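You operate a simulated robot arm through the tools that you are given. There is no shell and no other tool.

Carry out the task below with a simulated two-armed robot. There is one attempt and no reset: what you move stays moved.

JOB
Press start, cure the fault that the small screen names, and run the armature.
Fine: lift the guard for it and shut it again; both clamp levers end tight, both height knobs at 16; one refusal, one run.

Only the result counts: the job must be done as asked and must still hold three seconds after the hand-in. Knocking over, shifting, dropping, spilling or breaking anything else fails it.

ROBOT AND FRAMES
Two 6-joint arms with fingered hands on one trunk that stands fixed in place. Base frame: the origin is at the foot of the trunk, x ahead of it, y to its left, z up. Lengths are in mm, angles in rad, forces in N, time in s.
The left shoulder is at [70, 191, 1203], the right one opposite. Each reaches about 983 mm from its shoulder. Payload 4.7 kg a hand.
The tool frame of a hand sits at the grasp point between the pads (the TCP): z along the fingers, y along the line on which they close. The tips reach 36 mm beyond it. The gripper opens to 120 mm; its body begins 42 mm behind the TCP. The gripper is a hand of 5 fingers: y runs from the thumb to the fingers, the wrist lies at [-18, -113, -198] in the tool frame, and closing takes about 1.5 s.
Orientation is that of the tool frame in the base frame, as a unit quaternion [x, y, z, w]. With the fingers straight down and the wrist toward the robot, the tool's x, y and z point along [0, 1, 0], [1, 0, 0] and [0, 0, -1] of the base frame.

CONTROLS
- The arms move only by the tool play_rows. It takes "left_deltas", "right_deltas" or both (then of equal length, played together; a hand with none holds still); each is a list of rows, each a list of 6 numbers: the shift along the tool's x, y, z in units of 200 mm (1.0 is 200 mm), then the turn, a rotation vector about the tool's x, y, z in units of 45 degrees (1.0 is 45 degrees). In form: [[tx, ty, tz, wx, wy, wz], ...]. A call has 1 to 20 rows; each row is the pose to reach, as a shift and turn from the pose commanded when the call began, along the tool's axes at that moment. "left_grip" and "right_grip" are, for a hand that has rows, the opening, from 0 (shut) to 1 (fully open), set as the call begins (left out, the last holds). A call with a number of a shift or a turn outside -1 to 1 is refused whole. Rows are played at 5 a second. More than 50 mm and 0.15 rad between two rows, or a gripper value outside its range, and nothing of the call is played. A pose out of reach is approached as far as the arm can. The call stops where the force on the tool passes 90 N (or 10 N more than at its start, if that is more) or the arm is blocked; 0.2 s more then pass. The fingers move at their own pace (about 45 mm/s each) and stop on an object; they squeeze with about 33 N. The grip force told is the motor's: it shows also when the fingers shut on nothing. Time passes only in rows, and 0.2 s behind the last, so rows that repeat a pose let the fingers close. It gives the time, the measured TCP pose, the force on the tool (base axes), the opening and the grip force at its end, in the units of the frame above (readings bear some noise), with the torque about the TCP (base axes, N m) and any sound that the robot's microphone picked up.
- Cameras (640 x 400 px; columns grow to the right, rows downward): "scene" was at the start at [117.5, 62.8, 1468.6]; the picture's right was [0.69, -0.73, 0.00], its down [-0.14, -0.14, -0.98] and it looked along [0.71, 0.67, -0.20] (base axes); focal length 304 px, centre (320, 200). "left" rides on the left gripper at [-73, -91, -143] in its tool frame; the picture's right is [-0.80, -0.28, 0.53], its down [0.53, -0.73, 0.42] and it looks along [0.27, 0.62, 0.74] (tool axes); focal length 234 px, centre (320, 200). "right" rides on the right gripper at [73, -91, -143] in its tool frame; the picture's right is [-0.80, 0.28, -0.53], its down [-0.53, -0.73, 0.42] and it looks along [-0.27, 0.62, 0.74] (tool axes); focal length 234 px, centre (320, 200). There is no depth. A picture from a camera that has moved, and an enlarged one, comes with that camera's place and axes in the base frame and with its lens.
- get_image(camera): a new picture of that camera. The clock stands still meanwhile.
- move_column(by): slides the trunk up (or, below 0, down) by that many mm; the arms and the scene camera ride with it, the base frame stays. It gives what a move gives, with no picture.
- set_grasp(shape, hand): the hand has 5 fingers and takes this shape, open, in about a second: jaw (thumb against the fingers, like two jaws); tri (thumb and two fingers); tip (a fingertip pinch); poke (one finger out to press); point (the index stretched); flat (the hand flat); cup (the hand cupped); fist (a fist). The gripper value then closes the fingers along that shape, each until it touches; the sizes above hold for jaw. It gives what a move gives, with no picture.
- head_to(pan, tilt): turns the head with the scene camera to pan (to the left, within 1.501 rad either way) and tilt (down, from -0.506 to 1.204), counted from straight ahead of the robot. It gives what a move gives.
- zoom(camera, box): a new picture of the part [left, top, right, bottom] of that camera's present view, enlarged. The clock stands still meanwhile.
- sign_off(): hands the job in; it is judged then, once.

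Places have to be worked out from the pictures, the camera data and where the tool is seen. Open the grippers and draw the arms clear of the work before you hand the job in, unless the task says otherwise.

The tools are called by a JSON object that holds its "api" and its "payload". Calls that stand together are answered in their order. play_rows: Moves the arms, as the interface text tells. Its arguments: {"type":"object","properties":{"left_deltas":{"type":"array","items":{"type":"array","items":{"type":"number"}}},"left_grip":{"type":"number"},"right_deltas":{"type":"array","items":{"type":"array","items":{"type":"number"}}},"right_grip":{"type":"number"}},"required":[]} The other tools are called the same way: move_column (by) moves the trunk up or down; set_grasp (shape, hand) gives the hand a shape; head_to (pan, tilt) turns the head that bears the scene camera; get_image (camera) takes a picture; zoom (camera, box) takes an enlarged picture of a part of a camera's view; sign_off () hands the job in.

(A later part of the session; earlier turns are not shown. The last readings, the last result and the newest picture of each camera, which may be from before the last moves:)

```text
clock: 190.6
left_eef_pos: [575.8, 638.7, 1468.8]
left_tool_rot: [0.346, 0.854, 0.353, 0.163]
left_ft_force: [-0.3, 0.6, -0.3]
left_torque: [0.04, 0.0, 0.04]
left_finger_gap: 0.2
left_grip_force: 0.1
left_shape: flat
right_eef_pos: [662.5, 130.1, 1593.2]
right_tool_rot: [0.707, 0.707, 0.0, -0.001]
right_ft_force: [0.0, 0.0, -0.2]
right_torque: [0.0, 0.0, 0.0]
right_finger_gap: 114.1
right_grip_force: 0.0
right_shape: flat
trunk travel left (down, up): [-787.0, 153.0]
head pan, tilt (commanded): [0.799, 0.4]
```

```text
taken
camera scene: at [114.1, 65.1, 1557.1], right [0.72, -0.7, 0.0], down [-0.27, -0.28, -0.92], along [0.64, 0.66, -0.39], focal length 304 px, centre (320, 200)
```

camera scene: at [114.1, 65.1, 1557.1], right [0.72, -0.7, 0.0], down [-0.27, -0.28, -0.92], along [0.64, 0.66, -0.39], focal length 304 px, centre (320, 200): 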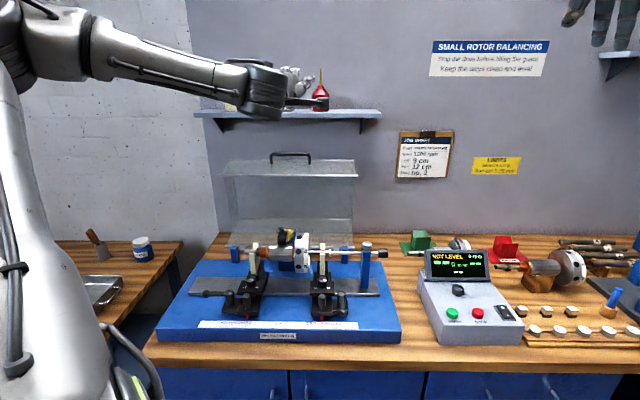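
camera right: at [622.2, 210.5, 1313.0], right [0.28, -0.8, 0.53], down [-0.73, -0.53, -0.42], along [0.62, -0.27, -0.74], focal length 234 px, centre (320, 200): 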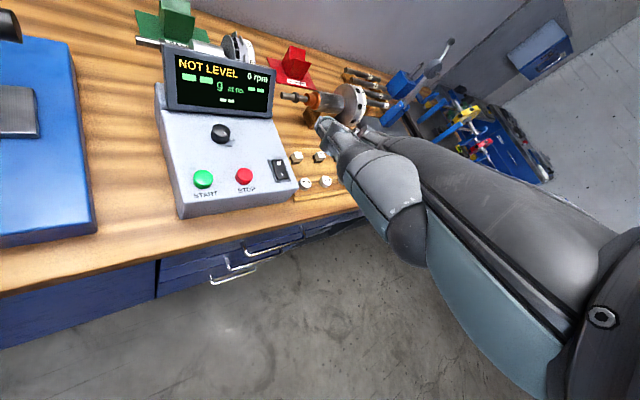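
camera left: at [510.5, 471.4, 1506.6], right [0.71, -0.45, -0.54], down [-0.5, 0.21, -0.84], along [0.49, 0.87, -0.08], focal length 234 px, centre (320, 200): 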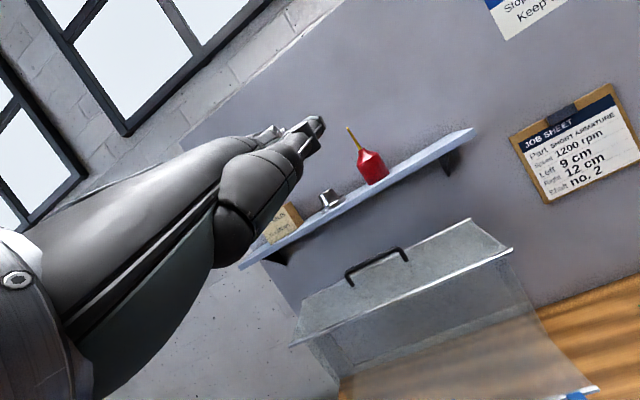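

The pitched hand is at v 859, z 1469 and sees the handle clearly (bar about v 1197, z 1282). I move forward-down in two steps toward a point above the bar.

{"api": "play_rows", "payload": {"left_deltas": [[0.003, 0.016, 0.179, 0, 0, 0], [0.006, 0.032, 0.358, 0, 0, 0], [0.008, 0.047, 0.536, 0, 0, 0], [0.011, 0.063, 0.715, 0, 0, 0], [0.014, 0.079, 0.894, 0, 0, 0], [0.014, 0.079, 0.894, 0, 0, 0]]}}

{"api": "get_image", "payload": {"camera": "left"}}

{"api": "zoom", "payload": {"camera": "scene", "box": [200, 80, 400, 230]}}

```text
clock: 191.9
left_eef_pos: [675.2, 735.7, 1357.0]
left_tool_rot: [0.347, 0.854, 0.352, 0.165]
left_ft_force: [0.4, 0.8, 0.8]
left_torque: [0.02, 0.0, 0.0]
left_finger_gap: 0.0
left_grip_force: 0.0
left_shape: flat
right_eef_pos: [661.4, 129.0, 1593.9]
right_tool_rot: [0.708, 0.707, 0.001, 0.0]
right_ft_force: [0.0, 0.1, -0.6]
right_torque: [0.03, -0.04, 0.01]
right_finger_gap: 114.0
right_grip_force: 0.1
right_shape: flat
trunk travel left (down, up): [-787.0, 153.0]
head pan, tilt (commanded): [0.799, 0.4]
```

```text
taken
camera left: at [609.1, 567.3, 1395.1], right [0.71, -0.46, -0.54], down [-0.5, 0.21, -0.84], along [0.49, 0.87, -0.08], focal length 234 px, centre (320, 200)
```

left: 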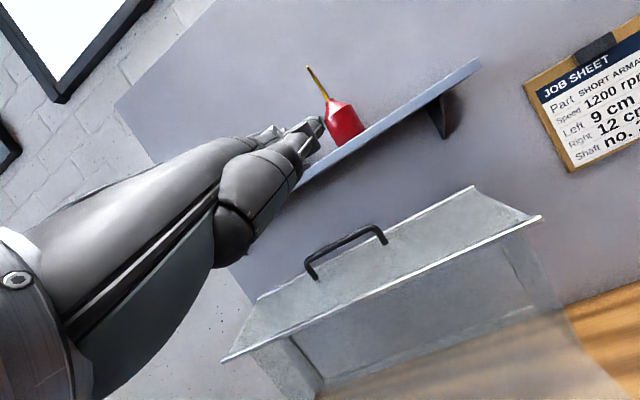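

```text
2.67 times, centred on (300, 155) of scene
camera zoom: at [113.4, 65.0, 1557.2], right [0.72, -0.7, 0.0], down [-0.27, -0.28, -0.92], along [0.64, 0.66, -0.39], focal length 811 px, centre (373, 320)
```

zoom: 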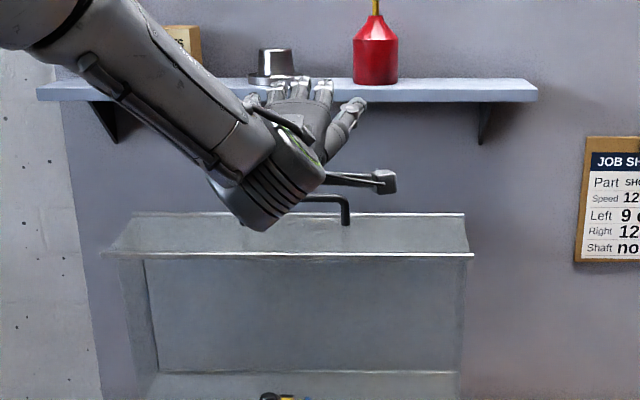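

I zoom the left camera on the handle to refine its position before the last approach.

{"api": "zoom", "payload": {"camera": "left", "box": [280, 200, 420, 300]}}

{"api": "zoom", "payload": {"camera": "left", "box": [210, 90, 350, 250]}}

```text
4.00 times, centred on (350, 250) of left
camera zoom: at [609.1, 567.3, 1395.1], right [0.71, -0.46, -0.54], down [-0.5, 0.21, -0.84], along [0.49, 0.87, -0.08], focal length 937 px, centre (200, 0)
```

zoom: 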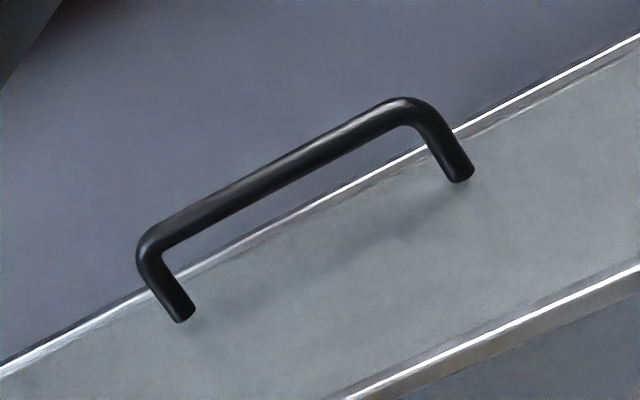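

```text
2.50 times, centred on (280, 170) of left
camera zoom: at [609.1, 567.3, 1395.1], right [0.71, -0.46, -0.54], down [-0.5, 0.21, -0.84], along [0.49, 0.87, -0.08], focal length 585 px, centre (420, 275)
```

zoom: 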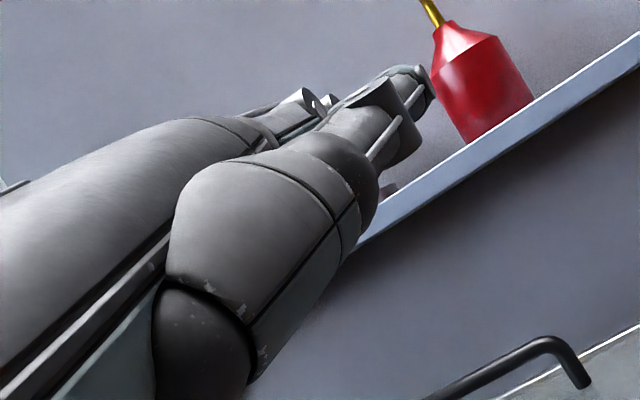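

The handle's apparent length puts the bar near v 1205, z 1280. I go on forward-down to bring the flat fingers just above and past it.

{"api": "play_rows", "payload": {"left_deltas": [[0.007, 0.025, 0.179, 0, 0, 0], [0.014, 0.051, 0.358, 0, 0, 0], [0.021, 0.076, 0.538, 0, 0, 0], [0.028, 0.101, 0.717, 0, 0, 0], [0.035, 0.127, 0.896, 0, 0, 0], [0.035, 0.127, 0.896, 0, 0, 0]]}}

{"api": "get_image", "payload": {"camera": "left"}}

{"api": "zoom", "payload": {"camera": "scene", "box": [200, 80, 400, 230]}}

```text
clock: 193.3
left_eef_pos: [694.1, 836.0, 1286.6]
left_tool_rot: [0.348, 0.854, 0.352, 0.164]
left_ft_force: [-0.7, 0.1, -0.7]
left_torque: [0.01, -0.03, 0.01]
left_finger_gap: 0.0
left_grip_force: 0.0
left_shape: flat
left hand out of reach, approached as far as the arm can: row 1, 2, 3, 4, 5, 6
right_eef_pos: [659.9, 129.8, 1592.0]
right_tool_rot: [0.707, 0.707, 0.0, 0.0]
right_ft_force: [-0.7, -0.1, -0.1]
right_torque: [-0.01, -0.02, 0.0]
right_finger_gap: 114.1
right_grip_force: 0.0
right_shape: flat
trunk travel left (down, up): [-787.0, 153.0]
head pan, tilt (commanded): [0.799, 0.4]
```

```text
taken
camera left: at [626.9, 667.5, 1324.7], right [0.71, -0.46, -0.54], down [-0.5, 0.21, -0.84], along [0.49, 0.87, -0.08], focal length 234 px, centre (320, 200)
```

left: 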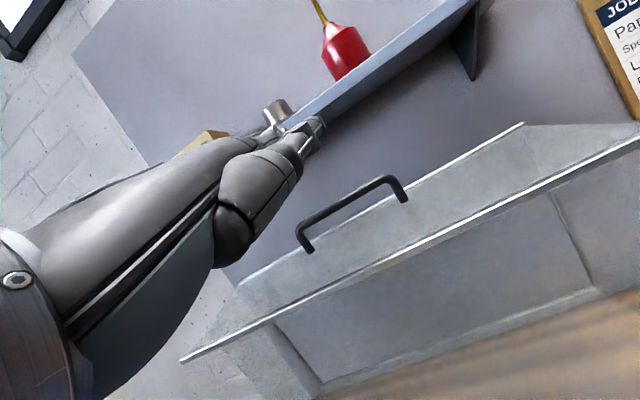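

```text
2.67 times, centred on (300, 155) of scene
camera zoom: at [113.8, 64.7, 1557.2], right [0.72, -0.7, 0.0], down [-0.27, -0.28, -0.92], along [0.64, 0.66, -0.39], focal length 811 px, centre (373, 320)
```

zoom: 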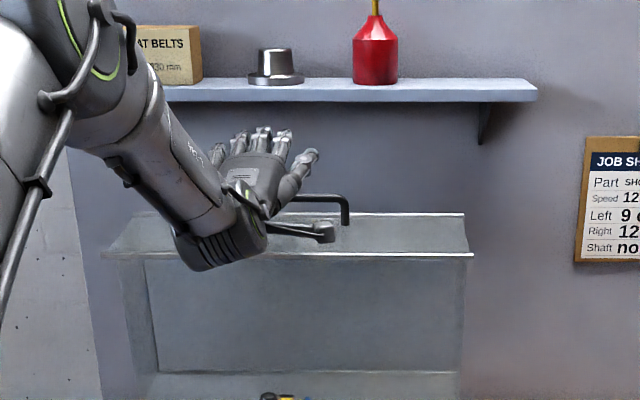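

The 45° pitch limits the reach here, so I change plan: with the hand fingers-down I'll drag the open panel toward me by light fingertip contact, letting it lean on the fingers and easing it shut. I back up and level the hand first.

{"api": "play_rows", "payload": {"left_deltas": [[-0.02, 0.005, -0.09, 0.06, 0, 0], [-0.05, 0.011, -0.185, 0.19, 0, 0], [-0.075, 0.017, -0.28, 0.32, 0, 0], [-0.1, 0.023, -0.37, 0.45, 0, 0], [-0.125, 0.028, -0.465, 0.58, 0, 0], [-0.15, 0.034, -0.56, 0.72, 0, 0], [-0.175, 0.04, -0.65, 0.86, 0, 0], [-0.2, 0.045, -0.742, 1.0, 0, 0], [-0.2, 0.045, -0.742, 1.0, 0, 0]]}}

{"api": "get_image", "payload": {"camera": "left"}}

{"api": "zoom", "payload": {"camera": "scene", "box": [180, 60, 400, 230]}}

```text
clock: 195.3
left_eef_pos: [629.5, 738.0, 1395.3]
left_tool_rot: [0.384, 0.923, -0.003, 0.018]
left_ft_force: [-0.4, 0.6, 0.7]
left_torque: [-0.01, -0.02, 0.01]
left_finger_gap: 0.2
left_grip_force: 0.1
left_shape: flat
left hand out of reach, approached as far as the arm can: row 7, 8, 9
right_eef_pos: [662.3, 130.0, 1592.4]
right_tool_rot: [0.707, 0.707, 0.001, -0.001]
right_ft_force: [-0.9, 0.3, -0.1]
right_torque: [0.02, 0.02, 0.02]
right_finger_gap: 114.3
right_grip_force: 0.0
right_shape: flat
trunk travel left (down, up): [-787.0, 153.0]
head pan, tilt (commanded): [0.799, 0.4]
```

```text
taken
camera left: at [612.6, 626.3, 1540.1], right [0.39, -0.78, -0.5], down [-0.88, -0.15, -0.45], along [0.28, 0.61, -0.74], focal length 234 px, centre (320, 200)
```

left: 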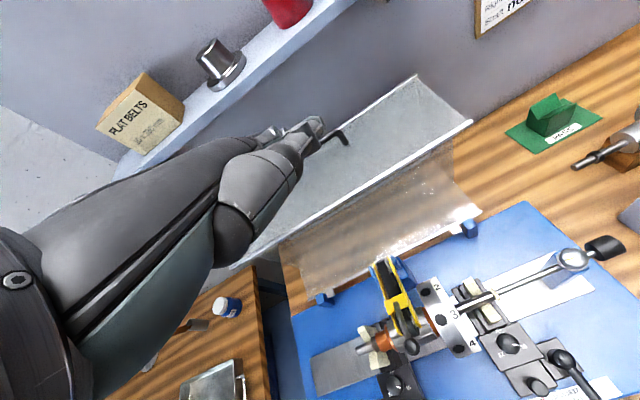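

```text
2.35 times, centred on (290, 145) of scene
camera zoom: at [114.8, 65.2, 1557.0], right [0.72, -0.7, 0.0], down [-0.27, -0.28, -0.92], along [0.64, 0.66, -0.39], focal length 716 px, centre (391, 329)
```

zoom: 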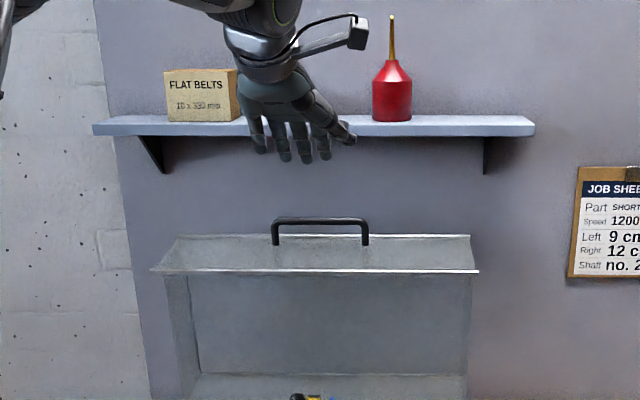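

The hand is level over the guard at v 967, z 1395. I lower it toward the panel, stopping about 40 mm above.

{"api": "play_rows", "payload": {"left_deltas": [[0, 0.05, 0.12, 0, 0, 0], [0, 0.1, 0.25, 0, 0, 0], [0, 0.15, 0.38, 0, 0, 0], [0, 0.2, 0.52, 0, 0, 0], [0, 0.2, 0.52, 0, 0, 0]]}}

{"api": "get_image", "payload": {"camera": "left"}}

{"api": "zoom", "payload": {"camera": "scene", "box": [180, 60, 400, 230]}}

```text
clock: 196.6
left_eef_pos: [645.2, 767.6, 1290.8]
left_tool_rot: [0.382, 0.924, -0.002, 0.019]
left_ft_force: [0.3, -0.6, -0.7]
left_torque: [-0.02, -0.02, -0.05]
left_finger_gap: 0.1
left_grip_force: 0.1
left_shape: flat
left hand out of reach, approached as far as the arm can: row 2, 3, 4, 5
right_eef_pos: [661.3, 129.9, 1592.5]
right_tool_rot: [0.707, 0.707, 0.001, -0.001]
right_ft_force: [-1.1, 0.1, 0.1]
right_torque: [0.0, -0.02, 0.04]
right_finger_gap: 114.1
right_grip_force: 0.0
right_shape: flat
trunk travel left (down, up): [-787.0, 153.0]
head pan, tilt (commanded): [0.799, 0.4]
```

```text
taken
camera left: at [628.2, 654.3, 1437.1], right [0.39, -0.78, -0.5], down [-0.88, -0.15, -0.45], along [0.28, 0.61, -0.74], focal length 234 px, centre (320, 200)
```

left: 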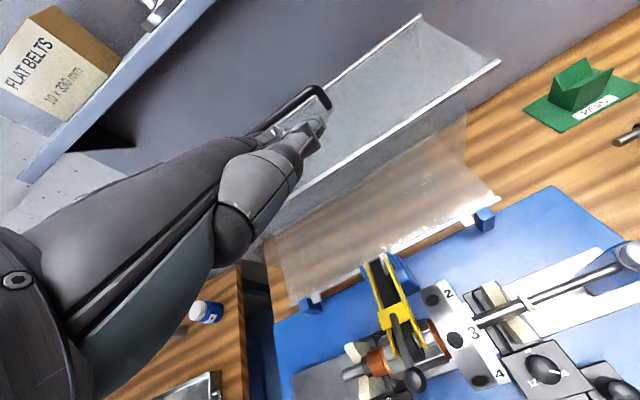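

```text
2.35 times, centred on (290, 145) of scene
camera zoom: at [114.4, 65.1, 1557.1], right [0.72, -0.7, 0.0], down [-0.27, -0.28, -0.92], along [0.64, 0.66, -0.39], focal length 716 px, centre (391, 329)
```

zoom: 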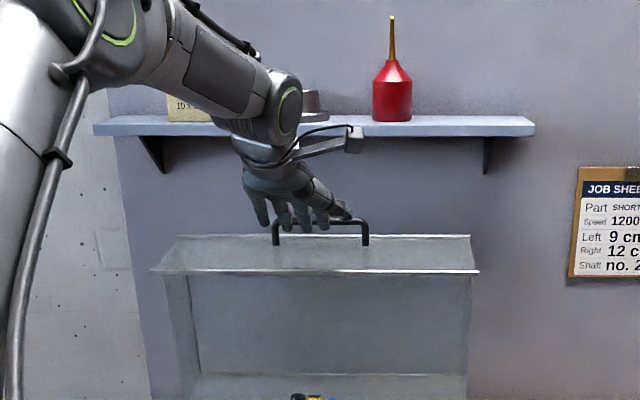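

The fingers hang in front of the handle over the panel. I lower them to touch the panel lightly.

{"api": "play_rows", "payload": {"left_deltas": [[0, 0, 0.07, 0, 0, 0], [0, 0, 0.14, 0, 0, 0], [0, 0, 0.19, 0, 0, 0], [0, 0, 0.19, 0, 0, 0]]}}

{"api": "play_rows", "payload": {"left_deltas": [[0, 0, 0.015, 0, 0, 0], [0, 0, 0.03, 0, 0, 0], [0, 0, 0.045, 0, 0, 0], [0, 0, 0.045, 0, 0, 0]]}}

{"api": "zoom", "payload": {"camera": "left", "box": [230, 60, 430, 240]}}

{"api": "zoom", "payload": {"camera": "scene", "box": [220, 110, 360, 210]}}

```text
clock: 197.6
left_eef_pos: [644.6, 767.5, 1252.3]
left_tool_rot: [0.384, 0.923, -0.002, 0.019]
left_ft_force: [-0.6, 0.7, -0.2]
left_torque: [0.0, 0.01, -0.01]
left_finger_gap: 0.1
left_grip_force: 0.0
left_shape: flat
right_eef_pos: [660.9, 129.3, 1592.6]
right_tool_rot: [0.707, 0.707, -0.001, 0.0]
right_ft_force: [-0.3, 0.6, -0.1]
right_torque: [0.02, 0.0, 0.0]
right_finger_gap: 114.1
right_grip_force: 0.1
right_shape: flat
trunk travel left (down, up): [-787.0, 153.0]
head pan, tilt (commanded): [0.799, 0.4]
```

```text
clock: 198.6
left_eef_pos: [643.5, 768.2, 1244.0]
left_tool_rot: [0.383, 0.923, -0.002, 0.02]
left_ft_force: [0.4, 0.3, 0.0]
left_torque: [-0.01, -0.02, 0.0]
left_finger_gap: 0.0
left_grip_force: 0.0
left_shape: flat
left hand out of reach, approached as far as the arm can: row 3
right_eef_pos: [661.3, 130.3, 1592.6]
right_tool_rot: [0.708, 0.707, -0.001, 0.0]
right_ft_force: [-0.1, -0.1, -0.4]
right_torque: [0.0, 0.0, 0.02]
right_finger_gap: 113.9
right_grip_force: 0.0
right_shape: flat
trunk travel left (down, up): [-787.0, 153.0]
head pan, tilt (commanded): [0.799, 0.4]
```

```text
2.22 times, centred on (330, 150) of left
camera zoom: at [626.5, 655.1, 1389.5], right [0.39, -0.78, -0.5], down [-0.88, -0.15, -0.45], along [0.28, 0.61, -0.74], focal length 520 px, centre (298, 311)
```

zoom: 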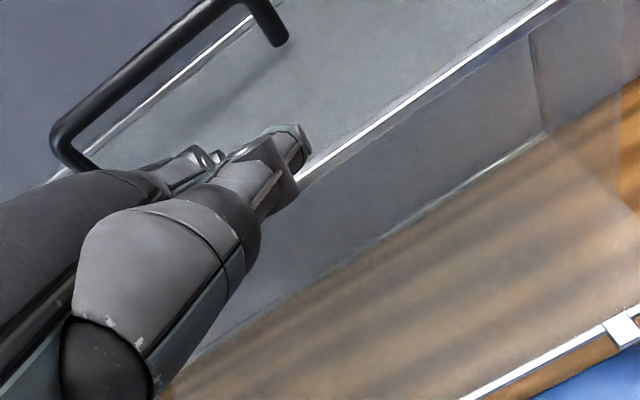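

```text
4.00 times, centred on (290, 160) of scene
camera zoom: at [114.4, 65.1, 1557.1], right [0.72, -0.7, 0.0], down [-0.27, -0.28, -0.92], along [0.64, 0.66, -0.39], focal length 1217 px, centre (440, 360)
```

zoom: 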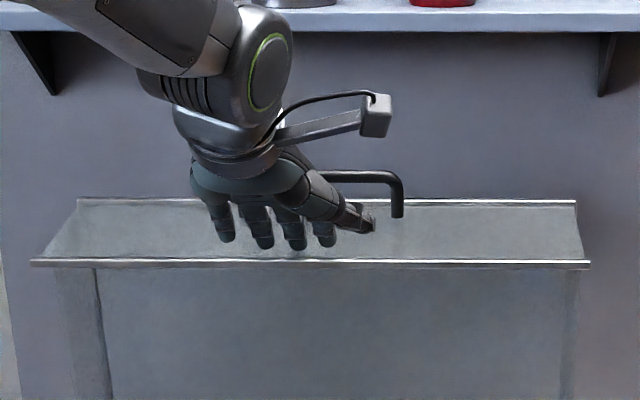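

The fingertips are just above the panel near its rail. I go down a few mm more to touch.

{"api": "play_rows", "payload": {"left_deltas": [[0, 0, 0.01, 0, 0, 0], [0, 0, 0.02, 0, 0, 0], [0, 0, 0.03, 0, 0, 0], [0, 0, 0.03, 0, 0, 0]]}}

{"api": "play_rows", "payload": {"left_deltas": [[0, 0, 0.01, 0, 0, 0], [0, 0, 0.02, 0, 0, 0], [0, 0, 0.02, 0, 0, 0]]}}

{"api": "zoom", "payload": {"camera": "scene", "box": [220, 110, 360, 210]}}

```text
clock: 199.6
left_eef_pos: [642.7, 766.6, 1238.1]
left_tool_rot: [0.383, 0.924, -0.001, 0.019]
left_ft_force: [-0.3, -0.2, 0.0]
left_torque: [0.09, -0.04, -0.04]
left_finger_gap: 0.0
left_grip_force: 0.0
left_shape: flat
left hand out of reach, approached as far as the arm can: row 1, 2, 3, 4
right_eef_pos: [660.8, 129.8, 1592.6]
right_tool_rot: [0.707, 0.707, 0.0, 0.0]
right_ft_force: [0.1, 0.2, -0.9]
right_torque: [0.01, 0.01, 0.01]
right_finger_gap: 114.2
right_grip_force: 0.1
right_shape: flat
trunk travel left (down, up): [-787.0, 153.0]
head pan, tilt (commanded): [0.799, 0.4]
```

```text
clock: 200.3
left_eef_pos: [641.6, 768.6, 1234.9]
left_tool_rot: [0.382, 0.924, -0.001, 0.019]
left_ft_force: [-1.8, -0.6, 4.3]
left_torque: [0.44, -0.35, 0.03]
left_finger_gap: 0.0
left_grip_force: 0.0
left_shape: flat
right_eef_pos: [660.5, 128.4, 1593.5]
right_tool_rot: [0.707, 0.707, 0.0, -0.001]
right_ft_force: [0.6, 0.1, 0.5]
right_torque: [0.01, 0.01, -0.02]
right_finger_gap: 114.2
right_grip_force: 0.1
right_shape: flat
trunk travel left (down, up): [-787.0, 153.0]
head pan, tilt (commanded): [0.799, 0.4]
```

```text
4.00 times, centred on (290, 160) of scene
camera zoom: at [113.6, 64.1, 1557.2], right [0.72, -0.7, 0.0], down [-0.27, -0.28, -0.92], along [0.64, 0.66, -0.39], focal length 1217 px, centre (440, 360)
```

zoom: 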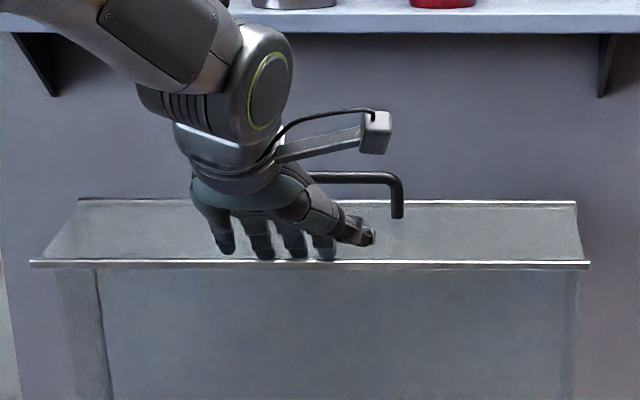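

Contact at 4.3 N on the panel by its rail. I drag toward me 40 mm, keeping slight pressure, and check that the guard follows.

{"api": "play_rows", "payload": {"left_deltas": [[0, -0.02, 0.01, 0, 0, 0], [0, -0.06, 0.01, 0, 0, 0], [0, -0.1, 0.005, 0, 0, 0], [0, -0.14, 0, 0, 0, 0], [0, -0.18, 0, 0, 0, 0], [0, -0.22, 0, 0, 0, 0], [0, -0.22, 0, 0, 0, 0]]}}

{"api": "zoom", "payload": {"camera": "scene", "box": [180, 110, 380, 260]}}

{"api": "zoom", "payload": {"camera": "left", "box": [230, 60, 430, 240]}}

```text
clock: 201.9
left_eef_pos: [611.9, 736.7, 1234.4]
left_tool_rot: [0.382, 0.924, -0.002, 0.018]
left_ft_force: [1.0, 1.0, -0.7]
left_torque: [-0.01, -0.02, 0.06]
left_finger_gap: 0.3
left_grip_force: 0.1
left_shape: flat
right_eef_pos: [662.1, 131.3, 1592.7]
right_tool_rot: [0.707, 0.707, -0.001, 0.0]
right_ft_force: [0.7, 0.2, -0.6]
right_torque: [-0.01, 0.0, 0.01]
right_finger_gap: 114.0
right_grip_force: 0.0
right_shape: flat
trunk travel left (down, up): [-787.0, 153.0]
head pan, tilt (commanded): [0.799, 0.4]
```

```text
2.67 times, centred on (280, 185) of scene
camera zoom: at [114.8, 65.3, 1557.0], right [0.72, -0.7, 0.0], down [-0.27, -0.28, -0.92], along [0.64, 0.66, -0.39], focal length 811 px, centre (427, 240)
```

zoom: 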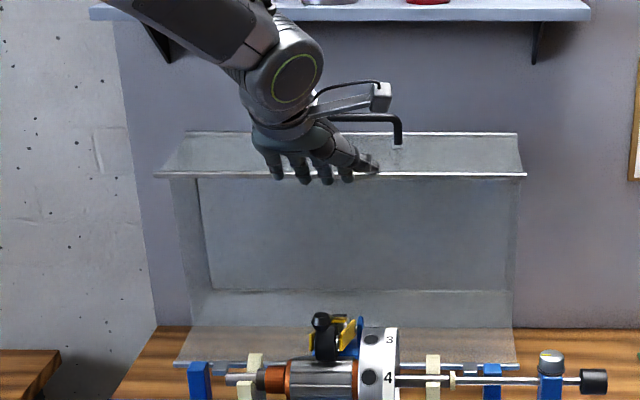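

```text
2.22 times, centred on (330, 150) of left
camera zoom: at [595.0, 623.8, 1380.2], right [0.39, -0.77, -0.5], down [-0.88, -0.15, -0.45], along [0.27, 0.61, -0.74], focal length 520 px, centre (298, 311)
```

zoom: 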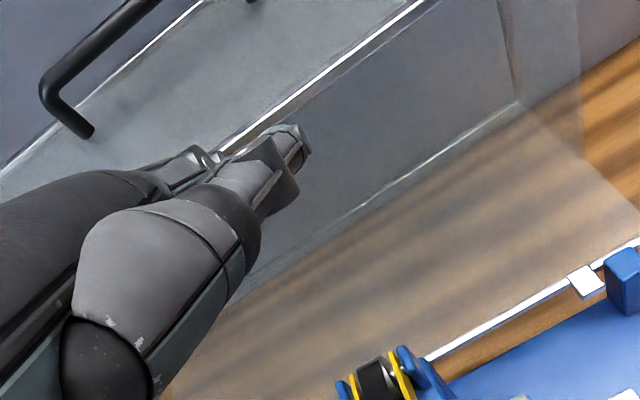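

The fingers slid off without moving the guard; more pressure is needed. I go back over the panel, press down harder and drag again.

{"api": "play_rows", "payload": {"left_deltas": [[0, 0, -0.1, 0, 0, 0], [0, 0.1, -0.12, 0, 0, 0], [0, 0.2, -0.12, 0, 0, 0], [0, 0.27, -0.12, 0, 0, 0], [0, 0.27, -0.05, 0, 0, 0], [0, 0.27, 0.0, 0, 0, 0], [0, 0.27, 0.02, 0, 0, 0], [0, 0.27, 0.035, 0, 0, 0], [0, 0.27, 0.035, 0, 0, 0]]}}

{"api": "zoom", "payload": {"camera": "scene", "box": [180, 110, 380, 260]}}

```text
clock: 203.9
left_eef_pos: [641.2, 773.9, 1231.3]
left_tool_rot: [0.384, 0.923, 0.001, 0.02]
left_ft_force: [-2.7, -2.9, 10.3]
left_torque: [0.94, -0.77, 0.0]
left_finger_gap: 0.0
left_grip_force: 0.1
left_shape: flat
left hand out of reach, approached as far as the arm can: row 4, 5, 6, 7, 8, 9
right_eef_pos: [660.8, 127.1, 1593.6]
right_tool_rot: [0.707, 0.707, 0.0, -0.001]
right_ft_force: [-0.6, -0.3, 0.7]
right_torque: [0.02, -0.01, 0.02]
right_finger_gap: 114.3
right_grip_force: 0.1
right_shape: flat
trunk travel left (down, up): [-787.0, 153.0]
head pan, tilt (commanded): [0.799, 0.4]
```

```text
2.67 times, centred on (280, 185) of scene
camera zoom: at [112.7, 62.9, 1557.4], right [0.72, -0.7, 0.0], down [-0.27, -0.28, -0.92], along [0.64, 0.66, -0.39], focal length 811 px, centre (427, 240)
```

zoom: 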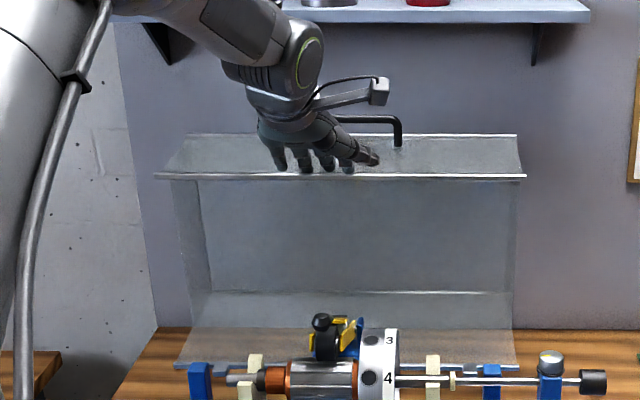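

10 N of pressure now. I press a bit more and drag 60 mm toward me slowly.

{"api": "play_rows", "payload": {"left_deltas": [[0, 0, 0.02, 0, 0, 0], [0, -0.02, 0.035, 0, 0, 0], [0, -0.05, 0.035, 0, 0, 0], [0, -0.08, 0.035, 0, 0, 0], [0, -0.11, 0.033, 0, 0, 0], [0, -0.14, 0.033, 0, 0, 0], [0, -0.17, 0.03, 0, 0, 0], [0, -0.2, 0.03, 0, 0, 0], [0, -0.23, 0.03, 0, 0, 0], [0, -0.26, 0.03, 0, 0, 0]]}}

{"api": "zoom", "payload": {"camera": "scene", "box": [180, 110, 380, 260]}}

{"api": "zoom", "payload": {"camera": "left", "box": [230, 60, 430, 240]}}

```text
clock: 206.2
left_eef_pos: [603.9, 736.4, 1224.3]
left_tool_rot: [0.382, 0.924, -0.001, 0.019]
left_ft_force: [3.3, 2.4, 18.5]
left_torque: [1.82, -1.51, -0.21]
left_finger_gap: 0.0
left_grip_force: 0.0
left_shape: flat
right_eef_pos: [658.8, 126.1, 1594.6]
right_tool_rot: [0.707, 0.707, 0.002, 0.0]
right_ft_force: [0.2, 0.0, -0.6]
right_torque: [0.02, 0.0, 0.02]
right_finger_gap: 114.5
right_grip_force: 0.0
right_shape: flat
trunk travel left (down, up): [-787.0, 153.0]
head pan, tilt (commanded): [0.799, 0.4]
```

```text
2.67 times, centred on (280, 185) of scene
camera zoom: at [112.0, 62.3, 1557.4], right [0.72, -0.7, 0.0], down [-0.27, -0.28, -0.92], along [0.64, 0.66, -0.39], focal length 811 px, centre (427, 240)
```

zoom: 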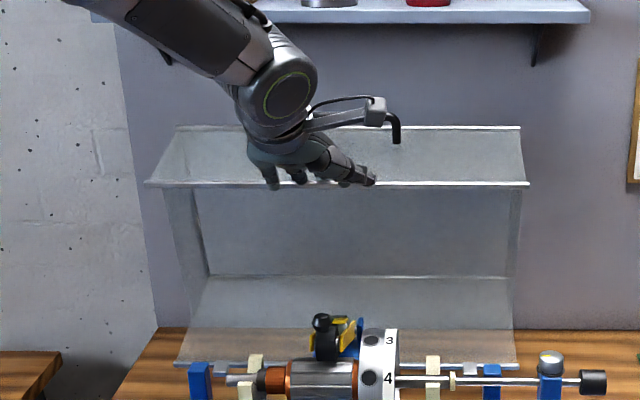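

```text
2.22 times, centred on (330, 150) of left
camera zoom: at [587.3, 623.2, 1369.6], right [0.39, -0.77, -0.5], down [-0.88, -0.15, -0.45], along [0.28, 0.62, -0.74], focal length 520 px, centre (298, 311)
```

zoom: 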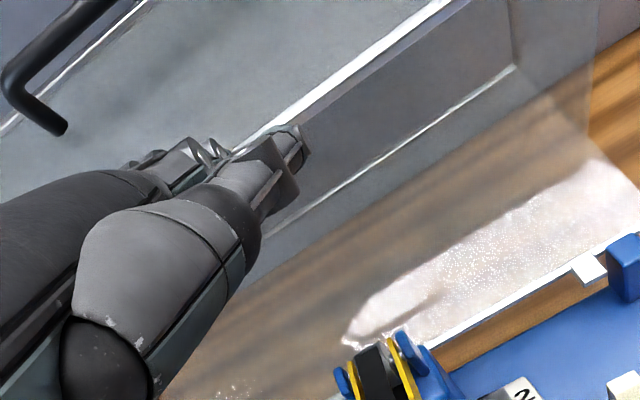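

It works: the guard has turned about 9° toward me with 18 N pressure. I keep dragging along its arc.

{"api": "play_rows", "payload": {"left_deltas": [[0, -0.03, 0.0, 0, 0, 0], [0, -0.06, 0.0, 0, 0, 0], [0, -0.1, 0.003, 0, 0, 0], [0, -0.14, 0.006, 0, 0, 0], [0, -0.18, 0.01, 0, 0, 0], [0, -0.22, 0.015, 0, 0, 0], [0, -0.26, 0.022, 0, 0, 0], [0, -0.3, 0.03, 0, 0, 0], [0, -0.34, 0.04, 0, 0, 0]]}}

{"api": "zoom", "payload": {"camera": "scene", "box": [180, 110, 380, 260]}}

{"api": "zoom", "payload": {"camera": "left", "box": [230, 60, 430, 240]}}

```text
clock: 208.2
left_eef_pos: [557.9, 691.1, 1212.1]
left_tool_rot: [0.383, 0.923, -0.002, 0.018]
left_ft_force: [0.6, 0.5, 0.3]
left_torque: [0.05, 0.03, -0.05]
left_finger_gap: 0.0
left_grip_force: 0.0
left_shape: flat
right_eef_pos: [660.9, 130.1, 1592.7]
right_tool_rot: [0.707, 0.707, 0.0, 0.001]
right_ft_force: [-0.6, -0.5, 0.1]
right_torque: [-0.03, -0.04, 0.0]
right_finger_gap: 114.1
right_grip_force: 0.1
right_shape: flat
trunk travel left (down, up): [-787.0, 153.0]
head pan, tilt (commanded): [0.799, 0.4]
```

```text
2.67 times, centred on (280, 185) of scene
camera zoom: at [114.1, 65.6, 1557.1], right [0.72, -0.7, 0.0], down [-0.27, -0.28, -0.92], along [0.64, 0.66, -0.39], focal length 811 px, centre (427, 240)
```

zoom: 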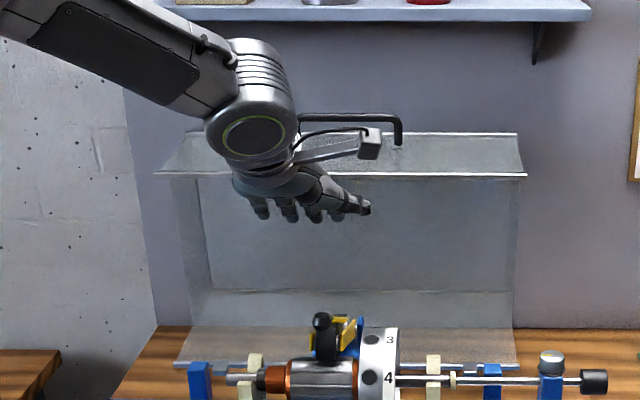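

```text
2.22 times, centred on (330, 150) of left
camera zoom: at [541.2, 578.2, 1357.3], right [0.39, -0.78, -0.5], down [-0.88, -0.15, -0.45], along [0.28, 0.61, -0.74], focal length 520 px, centre (298, 311)
```

zoom: 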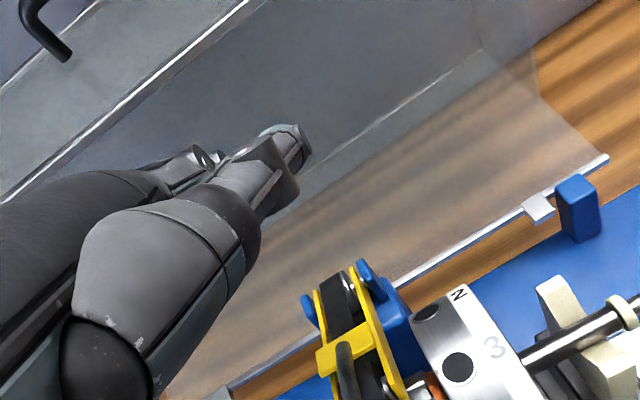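

The fingers slid off the rail and the guard swung back open. I'll press farther in on the panel with the hand pitched 25° and follow its arc better; first up and forward again.

{"api": "play_rows", "payload": {"left_deltas": [[0, 0.0, -0.15, -0.11, 0, 0], [0, 0.02, -0.3, -0.22, 0, 0], [0, 0.05, -0.45, -0.33, 0, 0], [0, 0.1, -0.59, -0.45, 0, 0], [0, 0.1, -0.65, -0.556, 0, 0], [0, 0.1, -0.65, -0.556, 0, 0]]}}

{"api": "play_rows", "payload": {"left_deltas": [[-0.02, 0.068, 0.12, 0, 0, 0], [-0.04, 0.135, 0.25, 0, 0, 0], [-0.06, 0.2, 0.39, 0, 0, 0], [-0.08, 0.27, 0.53, 0, 0, 0], [-0.095, 0.338, 0.66, 0, 0, 0], [-0.095, 0.338, 0.66, 0, 0, 0]]}}

{"api": "get_image", "payload": {"camera": "left"}}

{"api": "zoom", "payload": {"camera": "scene", "box": [180, 90, 380, 240]}}

```text
clock: 209.6
left_eef_pos: [568.9, 704.4, 1343.2]
left_tool_rot: [0.37, 0.902, 0.199, 0.1]
left_ft_force: [0.2, 0.3, 0.0]
left_torque: [0.01, -0.03, 0.03]
left_finger_gap: 0.1
left_grip_force: 0.0
left_shape: flat
right_eef_pos: [662.9, 130.1, 1591.1]
right_tool_rot: [0.707, 0.707, -0.001, -0.001]
right_ft_force: [0.6, -0.6, 0.1]
right_torque: [0.0, 0.02, 0.03]
right_finger_gap: 114.3
right_grip_force: 0.1
right_shape: flat
trunk travel left (down, up): [-787.0, 153.0]
head pan, tilt (commanded): [0.799, 0.4]
```

```text
clock: 210.9
left_eef_pos: [667.4, 775.8, 1252.9]
left_tool_rot: [0.37, 0.902, 0.198, 0.101]
left_ft_force: [-0.2, 0.1, 0.4]
left_torque: [-0.01, -0.01, 0.01]
left_finger_gap: 0.0
left_grip_force: 0.0
left_shape: flat
right_eef_pos: [661.5, 130.5, 1591.7]
right_tool_rot: [0.707, 0.707, 0.0, 0.001]
right_ft_force: [0.1, -0.3, -0.6]
right_torque: [-0.03, -0.03, 0.03]
right_finger_gap: 114.3
right_grip_force: 0.0
right_shape: flat
trunk travel left (down, up): [-787.0, 153.0]
head pan, tilt (commanded): [0.799, 0.4]
```

```text
taken
camera left: at [615.9, 624.0, 1347.4], right [0.57, -0.6, -0.56], down [-0.7, 0.02, -0.72], along [0.44, 0.8, -0.41], focal length 234 px, centre (320, 200)
```

left: 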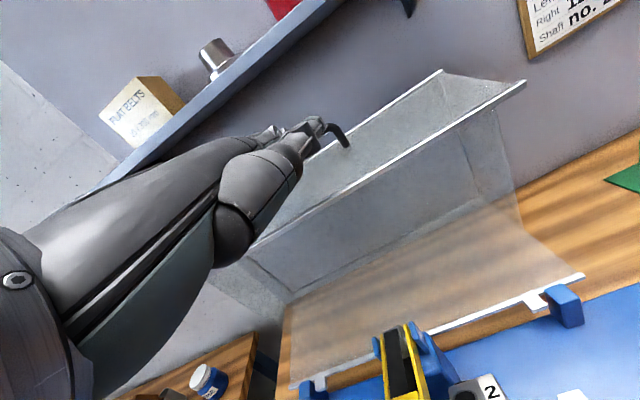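

```text
2.67 times, centred on (280, 165) of scene
camera zoom: at [113.8, 65.9, 1557.1], right [0.72, -0.7, 0.0], down [-0.27, -0.28, -0.92], along [0.64, 0.66, -0.39], focal length 811 px, centre (427, 293)
```

zoom: 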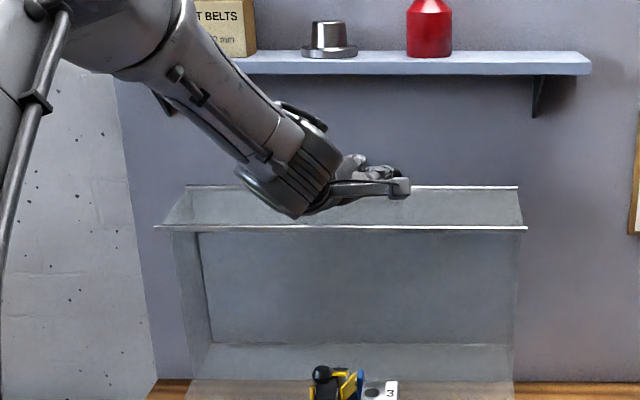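

The pitched hand reaches fine. I move 20 mm further in over the panel and lower toward it.

{"api": "play_rows", "payload": {"left_deltas": [[0, 0.09, 0.04, 0, 0, 0], [0, 0.06, 0.11, 0, 0, 0], [0, 0.02, 0.19, 0, 0, 0], [0, -0.01, 0.26, 0, 0, 0], [0, -0.01, 0.26, 0, 0, 0]]}}

{"api": "zoom", "payload": {"camera": "left", "box": [230, 60, 430, 240]}}

{"api": "zoom", "payload": {"camera": "scene", "box": [180, 90, 380, 240]}}

```text
clock: 212.2
left_eef_pos: [667.6, 790.8, 1210.6]
left_tool_rot: [0.371, 0.902, 0.198, 0.102]
left_ft_force: [0.7, 0.2, 0.3]
left_torque: [0.0, -0.02, 0.0]
left_finger_gap: 0.1
left_grip_force: 0.1
left_shape: flat
left hand out of reach, approached as far as the arm can: row 1, 2, 3, 4, 5
right_eef_pos: [660.3, 129.9, 1591.5]
right_tool_rot: [0.706, 0.708, 0.0, 0.0]
right_ft_force: [0.1, 0.1, 0.4]
right_torque: [0.04, 0.02, 0.01]
right_finger_gap: 114.0
right_grip_force: 0.0
right_shape: flat
trunk travel left (down, up): [-787.0, 153.0]
head pan, tilt (commanded): [0.799, 0.4]
```

```text
2.22 times, centred on (330, 150) of left
camera zoom: at [615.9, 639.7, 1303.6], right [0.57, -0.6, -0.57], down [-0.7, 0.02, -0.72], along [0.44, 0.8, -0.41], focal length 520 px, centre (298, 311)
```

zoom: 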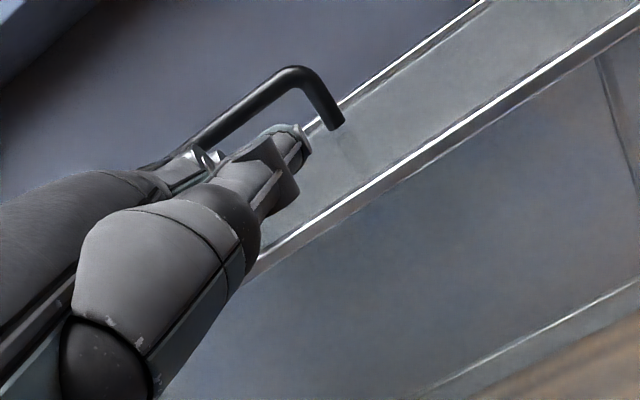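

```text
2.67 times, centred on (280, 165) of scene
camera zoom: at [114.5, 65.4, 1557.0], right [0.72, -0.7, 0.0], down [-0.27, -0.28, -0.92], along [0.64, 0.66, -0.39], focal length 811 px, centre (427, 293)
```

zoom: 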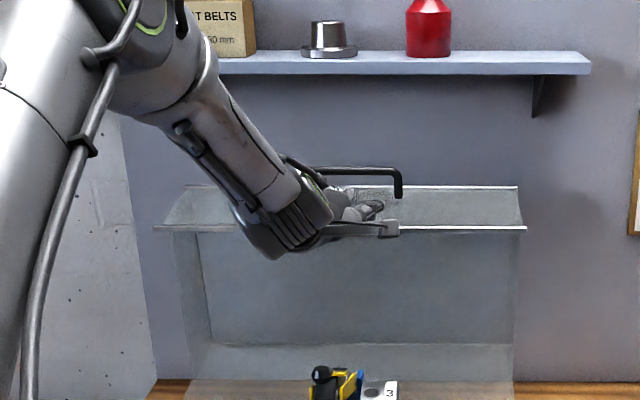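

The fingers now lie over the panel close below the bar. I lower to press on the panel.

{"api": "play_rows", "payload": {"left_deltas": [[0, -0.021, 0.045, 0, 0, 0], [0, -0.038, 0.081, 0, 0, 0], [0, -0.05, 0.108, 0, 0, 0], [0, -0.059, 0.127, 0, 0, 0], [0, -0.059, 0.127, 0, 0, 0]]}}

{"api": "zoom", "payload": {"camera": "scene", "box": [180, 90, 380, 240]}}

```text
clock: 213.3
left_eef_pos: [658.9, 791.0, 1185.3]
left_tool_rot: [0.37, 0.902, 0.198, 0.101]
left_ft_force: [0.4, 0.0, 1.0]
left_torque: [0.04, -0.04, 0.0]
left_finger_gap: 0.1
left_grip_force: 0.0
left_shape: flat
left hand out of reach, approached as far as the arm can: row 1, 2, 3, 4, 5
right_eef_pos: [661.5, 130.7, 1592.8]
right_tool_rot: [0.707, 0.707, 0.0, 0.0]
right_ft_force: [-0.1, 0.1, -0.8]
right_torque: [0.02, -0.01, 0.05]
right_finger_gap: 114.4
right_grip_force: 0.1
right_shape: flat
trunk travel left (down, up): [-787.0, 153.0]
head pan, tilt (commanded): [0.799, 0.4]
```

```text
2.67 times, centred on (280, 165) of scene
camera zoom: at [114.4, 65.0, 1557.1], right [0.72, -0.7, 0.0], down [-0.27, -0.28, -0.92], along [0.64, 0.66, -0.39], focal length 811 px, centre (427, 293)
```

zoom: 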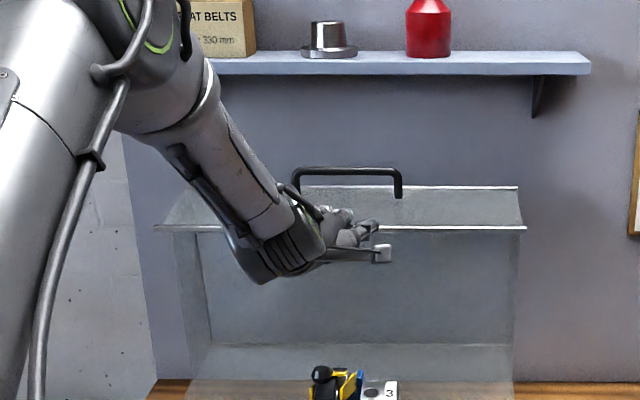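

Contact is just starting. I press 10 mm more.

{"api": "play_rows", "payload": {"left_deltas": [[0, -0.007, 0.015, 0, 0, 0], [0, -0.014, 0.03, 0, 0, 0], [0, -0.021, 0.045, 0, 0, 0], [0, -0.021, 0.045, 0, 0, 0]]}}

{"api": "zoom", "payload": {"camera": "left", "box": [230, 60, 430, 240]}}

```text
clock: 214.3
left_eef_pos: [656.4, 791.6, 1180.5]
left_tool_rot: [0.371, 0.902, 0.199, 0.102]
left_ft_force: [2.4, 0.7, 8.6]
left_torque: [0.72, -0.34, -0.23]
left_finger_gap: 0.0
left_grip_force: 0.1
left_shape: flat
left hand out of reach, approached as far as the arm can: row 2, 3, 4
right_eef_pos: [660.9, 128.0, 1593.9]
right_tool_rot: [0.707, 0.707, 0.0, 0.0]
right_ft_force: [0.5, -0.6, -0.1]
right_torque: [-0.02, -0.02, -0.02]
right_finger_gap: 114.1
right_grip_force: 0.0
right_shape: flat
trunk travel left (down, up): [-787.0, 153.0]
head pan, tilt (commanded): [0.799, 0.4]
```

```text
2.22 times, centred on (330, 150) of left
camera zoom: at [604.4, 639.9, 1272.8], right [0.57, -0.6, -0.57], down [-0.69, 0.02, -0.72], along [0.45, 0.8, -0.4], focal length 520 px, centre (298, 311)
```

zoom: 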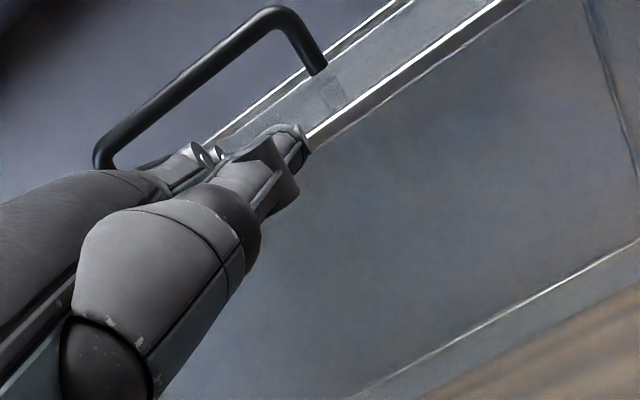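

Contact is now on the rail with 8.6 N, the fingers reaching 25 mm beyond it. I lower the trunk 8 mm to press harder.

{"api": "move_column", "payload": {"by": -8}}

{"api": "play_rows", "payload": {"left_deltas": [[0, -0.018, -0.008, 0, 0, 0], [0, -0.045, -0.021, 0, 0, 0], [0, -0.072, -0.034, 0, 0, 0], [0, -0.1, -0.047, 0, 0, 0], [0, -0.127, -0.059, 0, 0, 0], [0, -0.154, -0.072, 0, 0, 0], [0, -0.181, -0.085, 0, 0, 0], [0, -0.208, -0.097, 0, 0, 0]]}}

{"api": "zoom", "payload": {"camera": "scene", "box": [180, 90, 380, 240]}}

{"api": "zoom", "payload": {"camera": "left", "box": [230, 60, 430, 240]}}

```text
clock: 214.9
left_eef_pos: [655.7, 788.7, 1175.3]
left_tool_rot: [0.369, 0.902, 0.201, 0.101]
left_ft_force: [2.3, -0.2, 16.6]
left_torque: [1.43, -0.89, -0.27]
left_finger_gap: 0.0
left_grip_force: 0.2
left_shape: flat
right_eef_pos: [659.2, 127.5, 1586.9]
right_tool_rot: [0.708, 0.707, 0.0, 0.0]
right_ft_force: [0.1, -0.2, 0.1]
right_torque: [0.02, -0.02, 0.03]
right_finger_gap: 114.1
right_grip_force: 0.1
right_shape: flat
trunk travel left (down, up): [-779.0, 161.0]
head pan, tilt (commanded): [0.799, 0.4]
```

```text
clock: 216.7
left_eef_pos: [622.1, 758.2, 1173.6]
left_tool_rot: [0.371, 0.901, 0.2, 0.102]
left_ft_force: [3.2, 3.4, 17.5]
left_torque: [1.47, -1.04, -0.15]
left_finger_gap: 0.3
left_grip_force: 0.1
left_shape: flat
right_eef_pos: [659.9, 125.8, 1585.4]
right_tool_rot: [0.707, 0.708, 0.001, 0.0]
right_ft_force: [-1.2, 0.0, 0.0]
right_torque: [0.0, -0.03, 0.05]
right_finger_gap: 114.2
right_grip_force: 0.0
right_shape: flat
trunk travel left (down, up): [-779.0, 161.0]
head pan, tilt (commanded): [0.799, 0.4]
```

```text
2.67 times, centred on (280, 165) of scene
camera zoom: at [112.2, 62.0, 1549.4], right [0.72, -0.7, 0.0], down [-0.27, -0.28, -0.92], along [0.64, 0.66, -0.39], focal length 811 px, centre (427, 293)
```

zoom: 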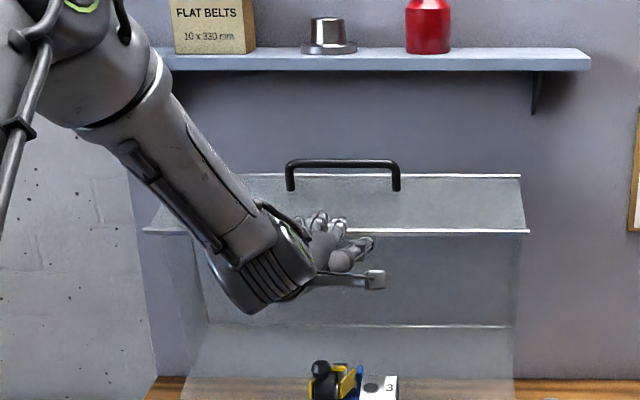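

```text
2.22 times, centred on (330, 150) of left
camera zoom: at [570.3, 606.8, 1266.0], right [0.57, -0.6, -0.57], down [-0.69, 0.02, -0.72], along [0.45, 0.8, -0.4], focal length 520 px, centre (298, 311)
```

zoom: 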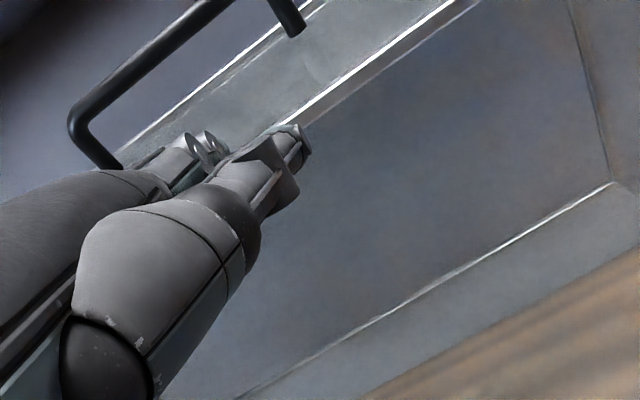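

The guard follows again. I continue pulling with extra downward follow-through along the arc.

{"api": "play_rows", "payload": {"left_deltas": [[0, -0.034, -0.009, 0, 0, 0], [0, -0.064, -0.015, 0, 0, 0], [0, -0.096, -0.021, 0, 0, 0], [0, -0.128, -0.026, 0, 0, 0], [0, -0.162, -0.03, 0, 0, 0], [0, -0.196, -0.034, 0, 0, 0], [0, -0.232, -0.038, 0, 0, 0], [0, -0.268, -0.041, 0, 0, 0]]}}

{"api": "zoom", "payload": {"camera": "scene", "box": [180, 90, 380, 240]}}

{"api": "zoom", "payload": {"camera": "left", "box": [230, 60, 430, 240]}}

```text
clock: 218.5
left_eef_pos: [586.5, 719.8, 1159.3]
left_tool_rot: [0.369, 0.901, 0.204, 0.103]
left_ft_force: [-1.0, -1.0, 31.5]
left_torque: [2.94, -2.2, 0.11]
left_finger_gap: 0.3
left_grip_force: 0.1
left_shape: flat
right_eef_pos: [656.7, 124.1, 1587.5]
right_tool_rot: [0.708, 0.707, 0.002, 0.0]
right_ft_force: [-0.3, -0.1, 0.8]
right_torque: [0.0, 0.01, 0.0]
right_finger_gap: 114.0
right_grip_force: 0.1
right_shape: flat
trunk travel left (down, up): [-779.0, 161.0]
head pan, tilt (commanded): [0.799, 0.4]
```

```text
2.67 times, centred on (280, 165) of scene
camera zoom: at [109.4, 59.1, 1549.8], right [0.72, -0.7, 0.0], down [-0.27, -0.28, -0.92], along [0.64, 0.66, -0.38], focal length 811 px, centre (427, 293)
```

zoom: 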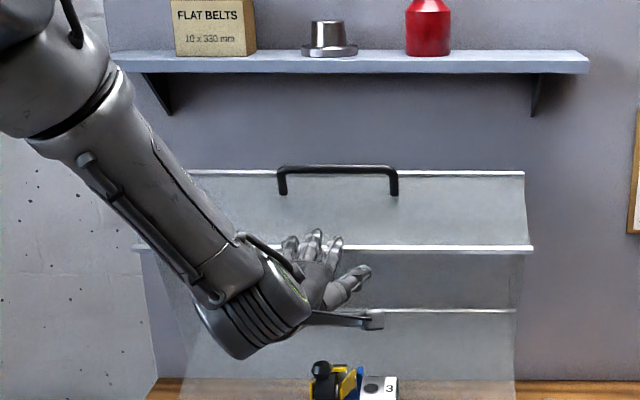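

```text
2.22 times, centred on (330, 150) of left
camera zoom: at [532.8, 567.7, 1251.4], right [0.57, -0.6, -0.57], down [-0.69, 0.03, -0.72], along [0.45, 0.8, -0.39], focal length 520 px, centre (298, 311)
```

zoom: 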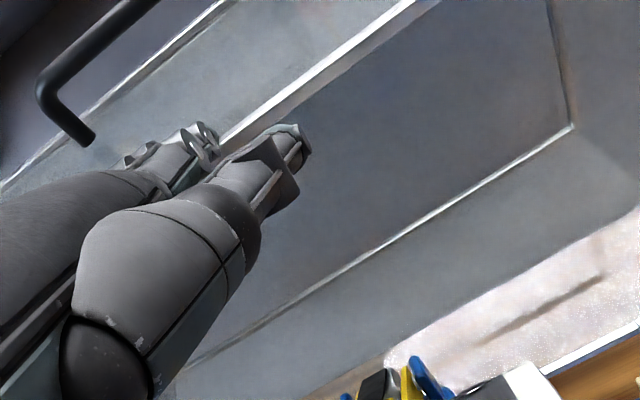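

The guard is at about 60° and coming along without slipping. I continue along the arc, easing the pressure a little.

{"api": "play_rows", "payload": {"left_deltas": [[0, -0.06, -0.018, 0, 0, 0], [0, -0.126, -0.037, 0, 0, 0], [0, -0.19, -0.052, 0, 0, 0], [0, -0.257, -0.065, 0, 0, 0], [0, -0.324, -0.069, 0, 0, 0], [0, -0.391, -0.072, 0, 0, 0], [0, -0.391, -0.072, 0, 0, 0]]}}

{"api": "zoom", "payload": {"camera": "scene", "box": [180, 90, 380, 240]}}

{"api": "zoom", "payload": {"camera": "left", "box": [230, 60, 430, 240]}}

```text
clock: 220.1
left_eef_pos: [528.1, 662.7, 1137.3]
left_tool_rot: [0.369, 0.901, 0.202, 0.102]
left_ft_force: [-8.5, -7.5, 27.3]
left_torque: [3.16, -2.53, 0.16]
left_finger_gap: 0.0
left_grip_force: 0.1
left_shape: flat
right_eef_pos: [656.8, 124.2, 1587.4]
right_tool_rot: [0.707, 0.707, 0.003, 0.001]
right_ft_force: [0.6, -0.1, -0.1]
right_torque: [0.01, 0.01, 0.01]
right_finger_gap: 114.4
right_grip_force: 0.0
right_shape: flat
trunk travel left (down, up): [-779.0, 161.0]
head pan, tilt (commanded): [0.799, 0.4]
```

```text
2.67 times, centred on (280, 165) of scene
camera zoom: at [109.0, 58.8, 1549.8], right [0.72, -0.7, 0.0], down [-0.27, -0.28, -0.92], along [0.64, 0.66, -0.38], focal length 811 px, centre (427, 293)
```

zoom: 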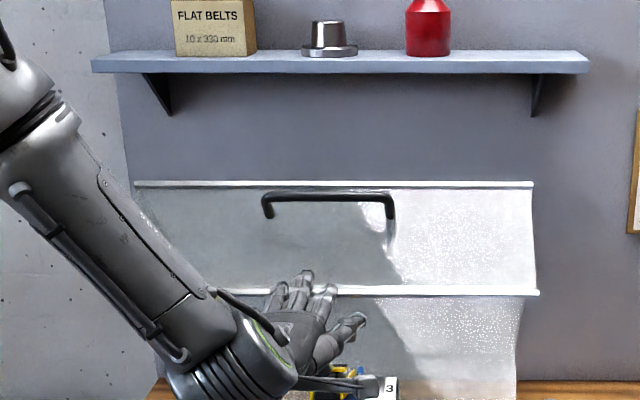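

```text
2.22 times, centred on (330, 150) of left
camera zoom: at [476.4, 511.6, 1229.7], right [0.57, -0.6, -0.57], down [-0.69, 0.03, -0.72], along [0.45, 0.8, -0.4], focal length 520 px, centre (298, 311)
```

zoom: 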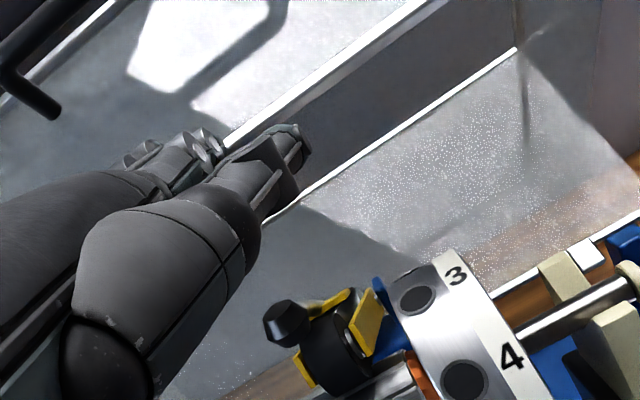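

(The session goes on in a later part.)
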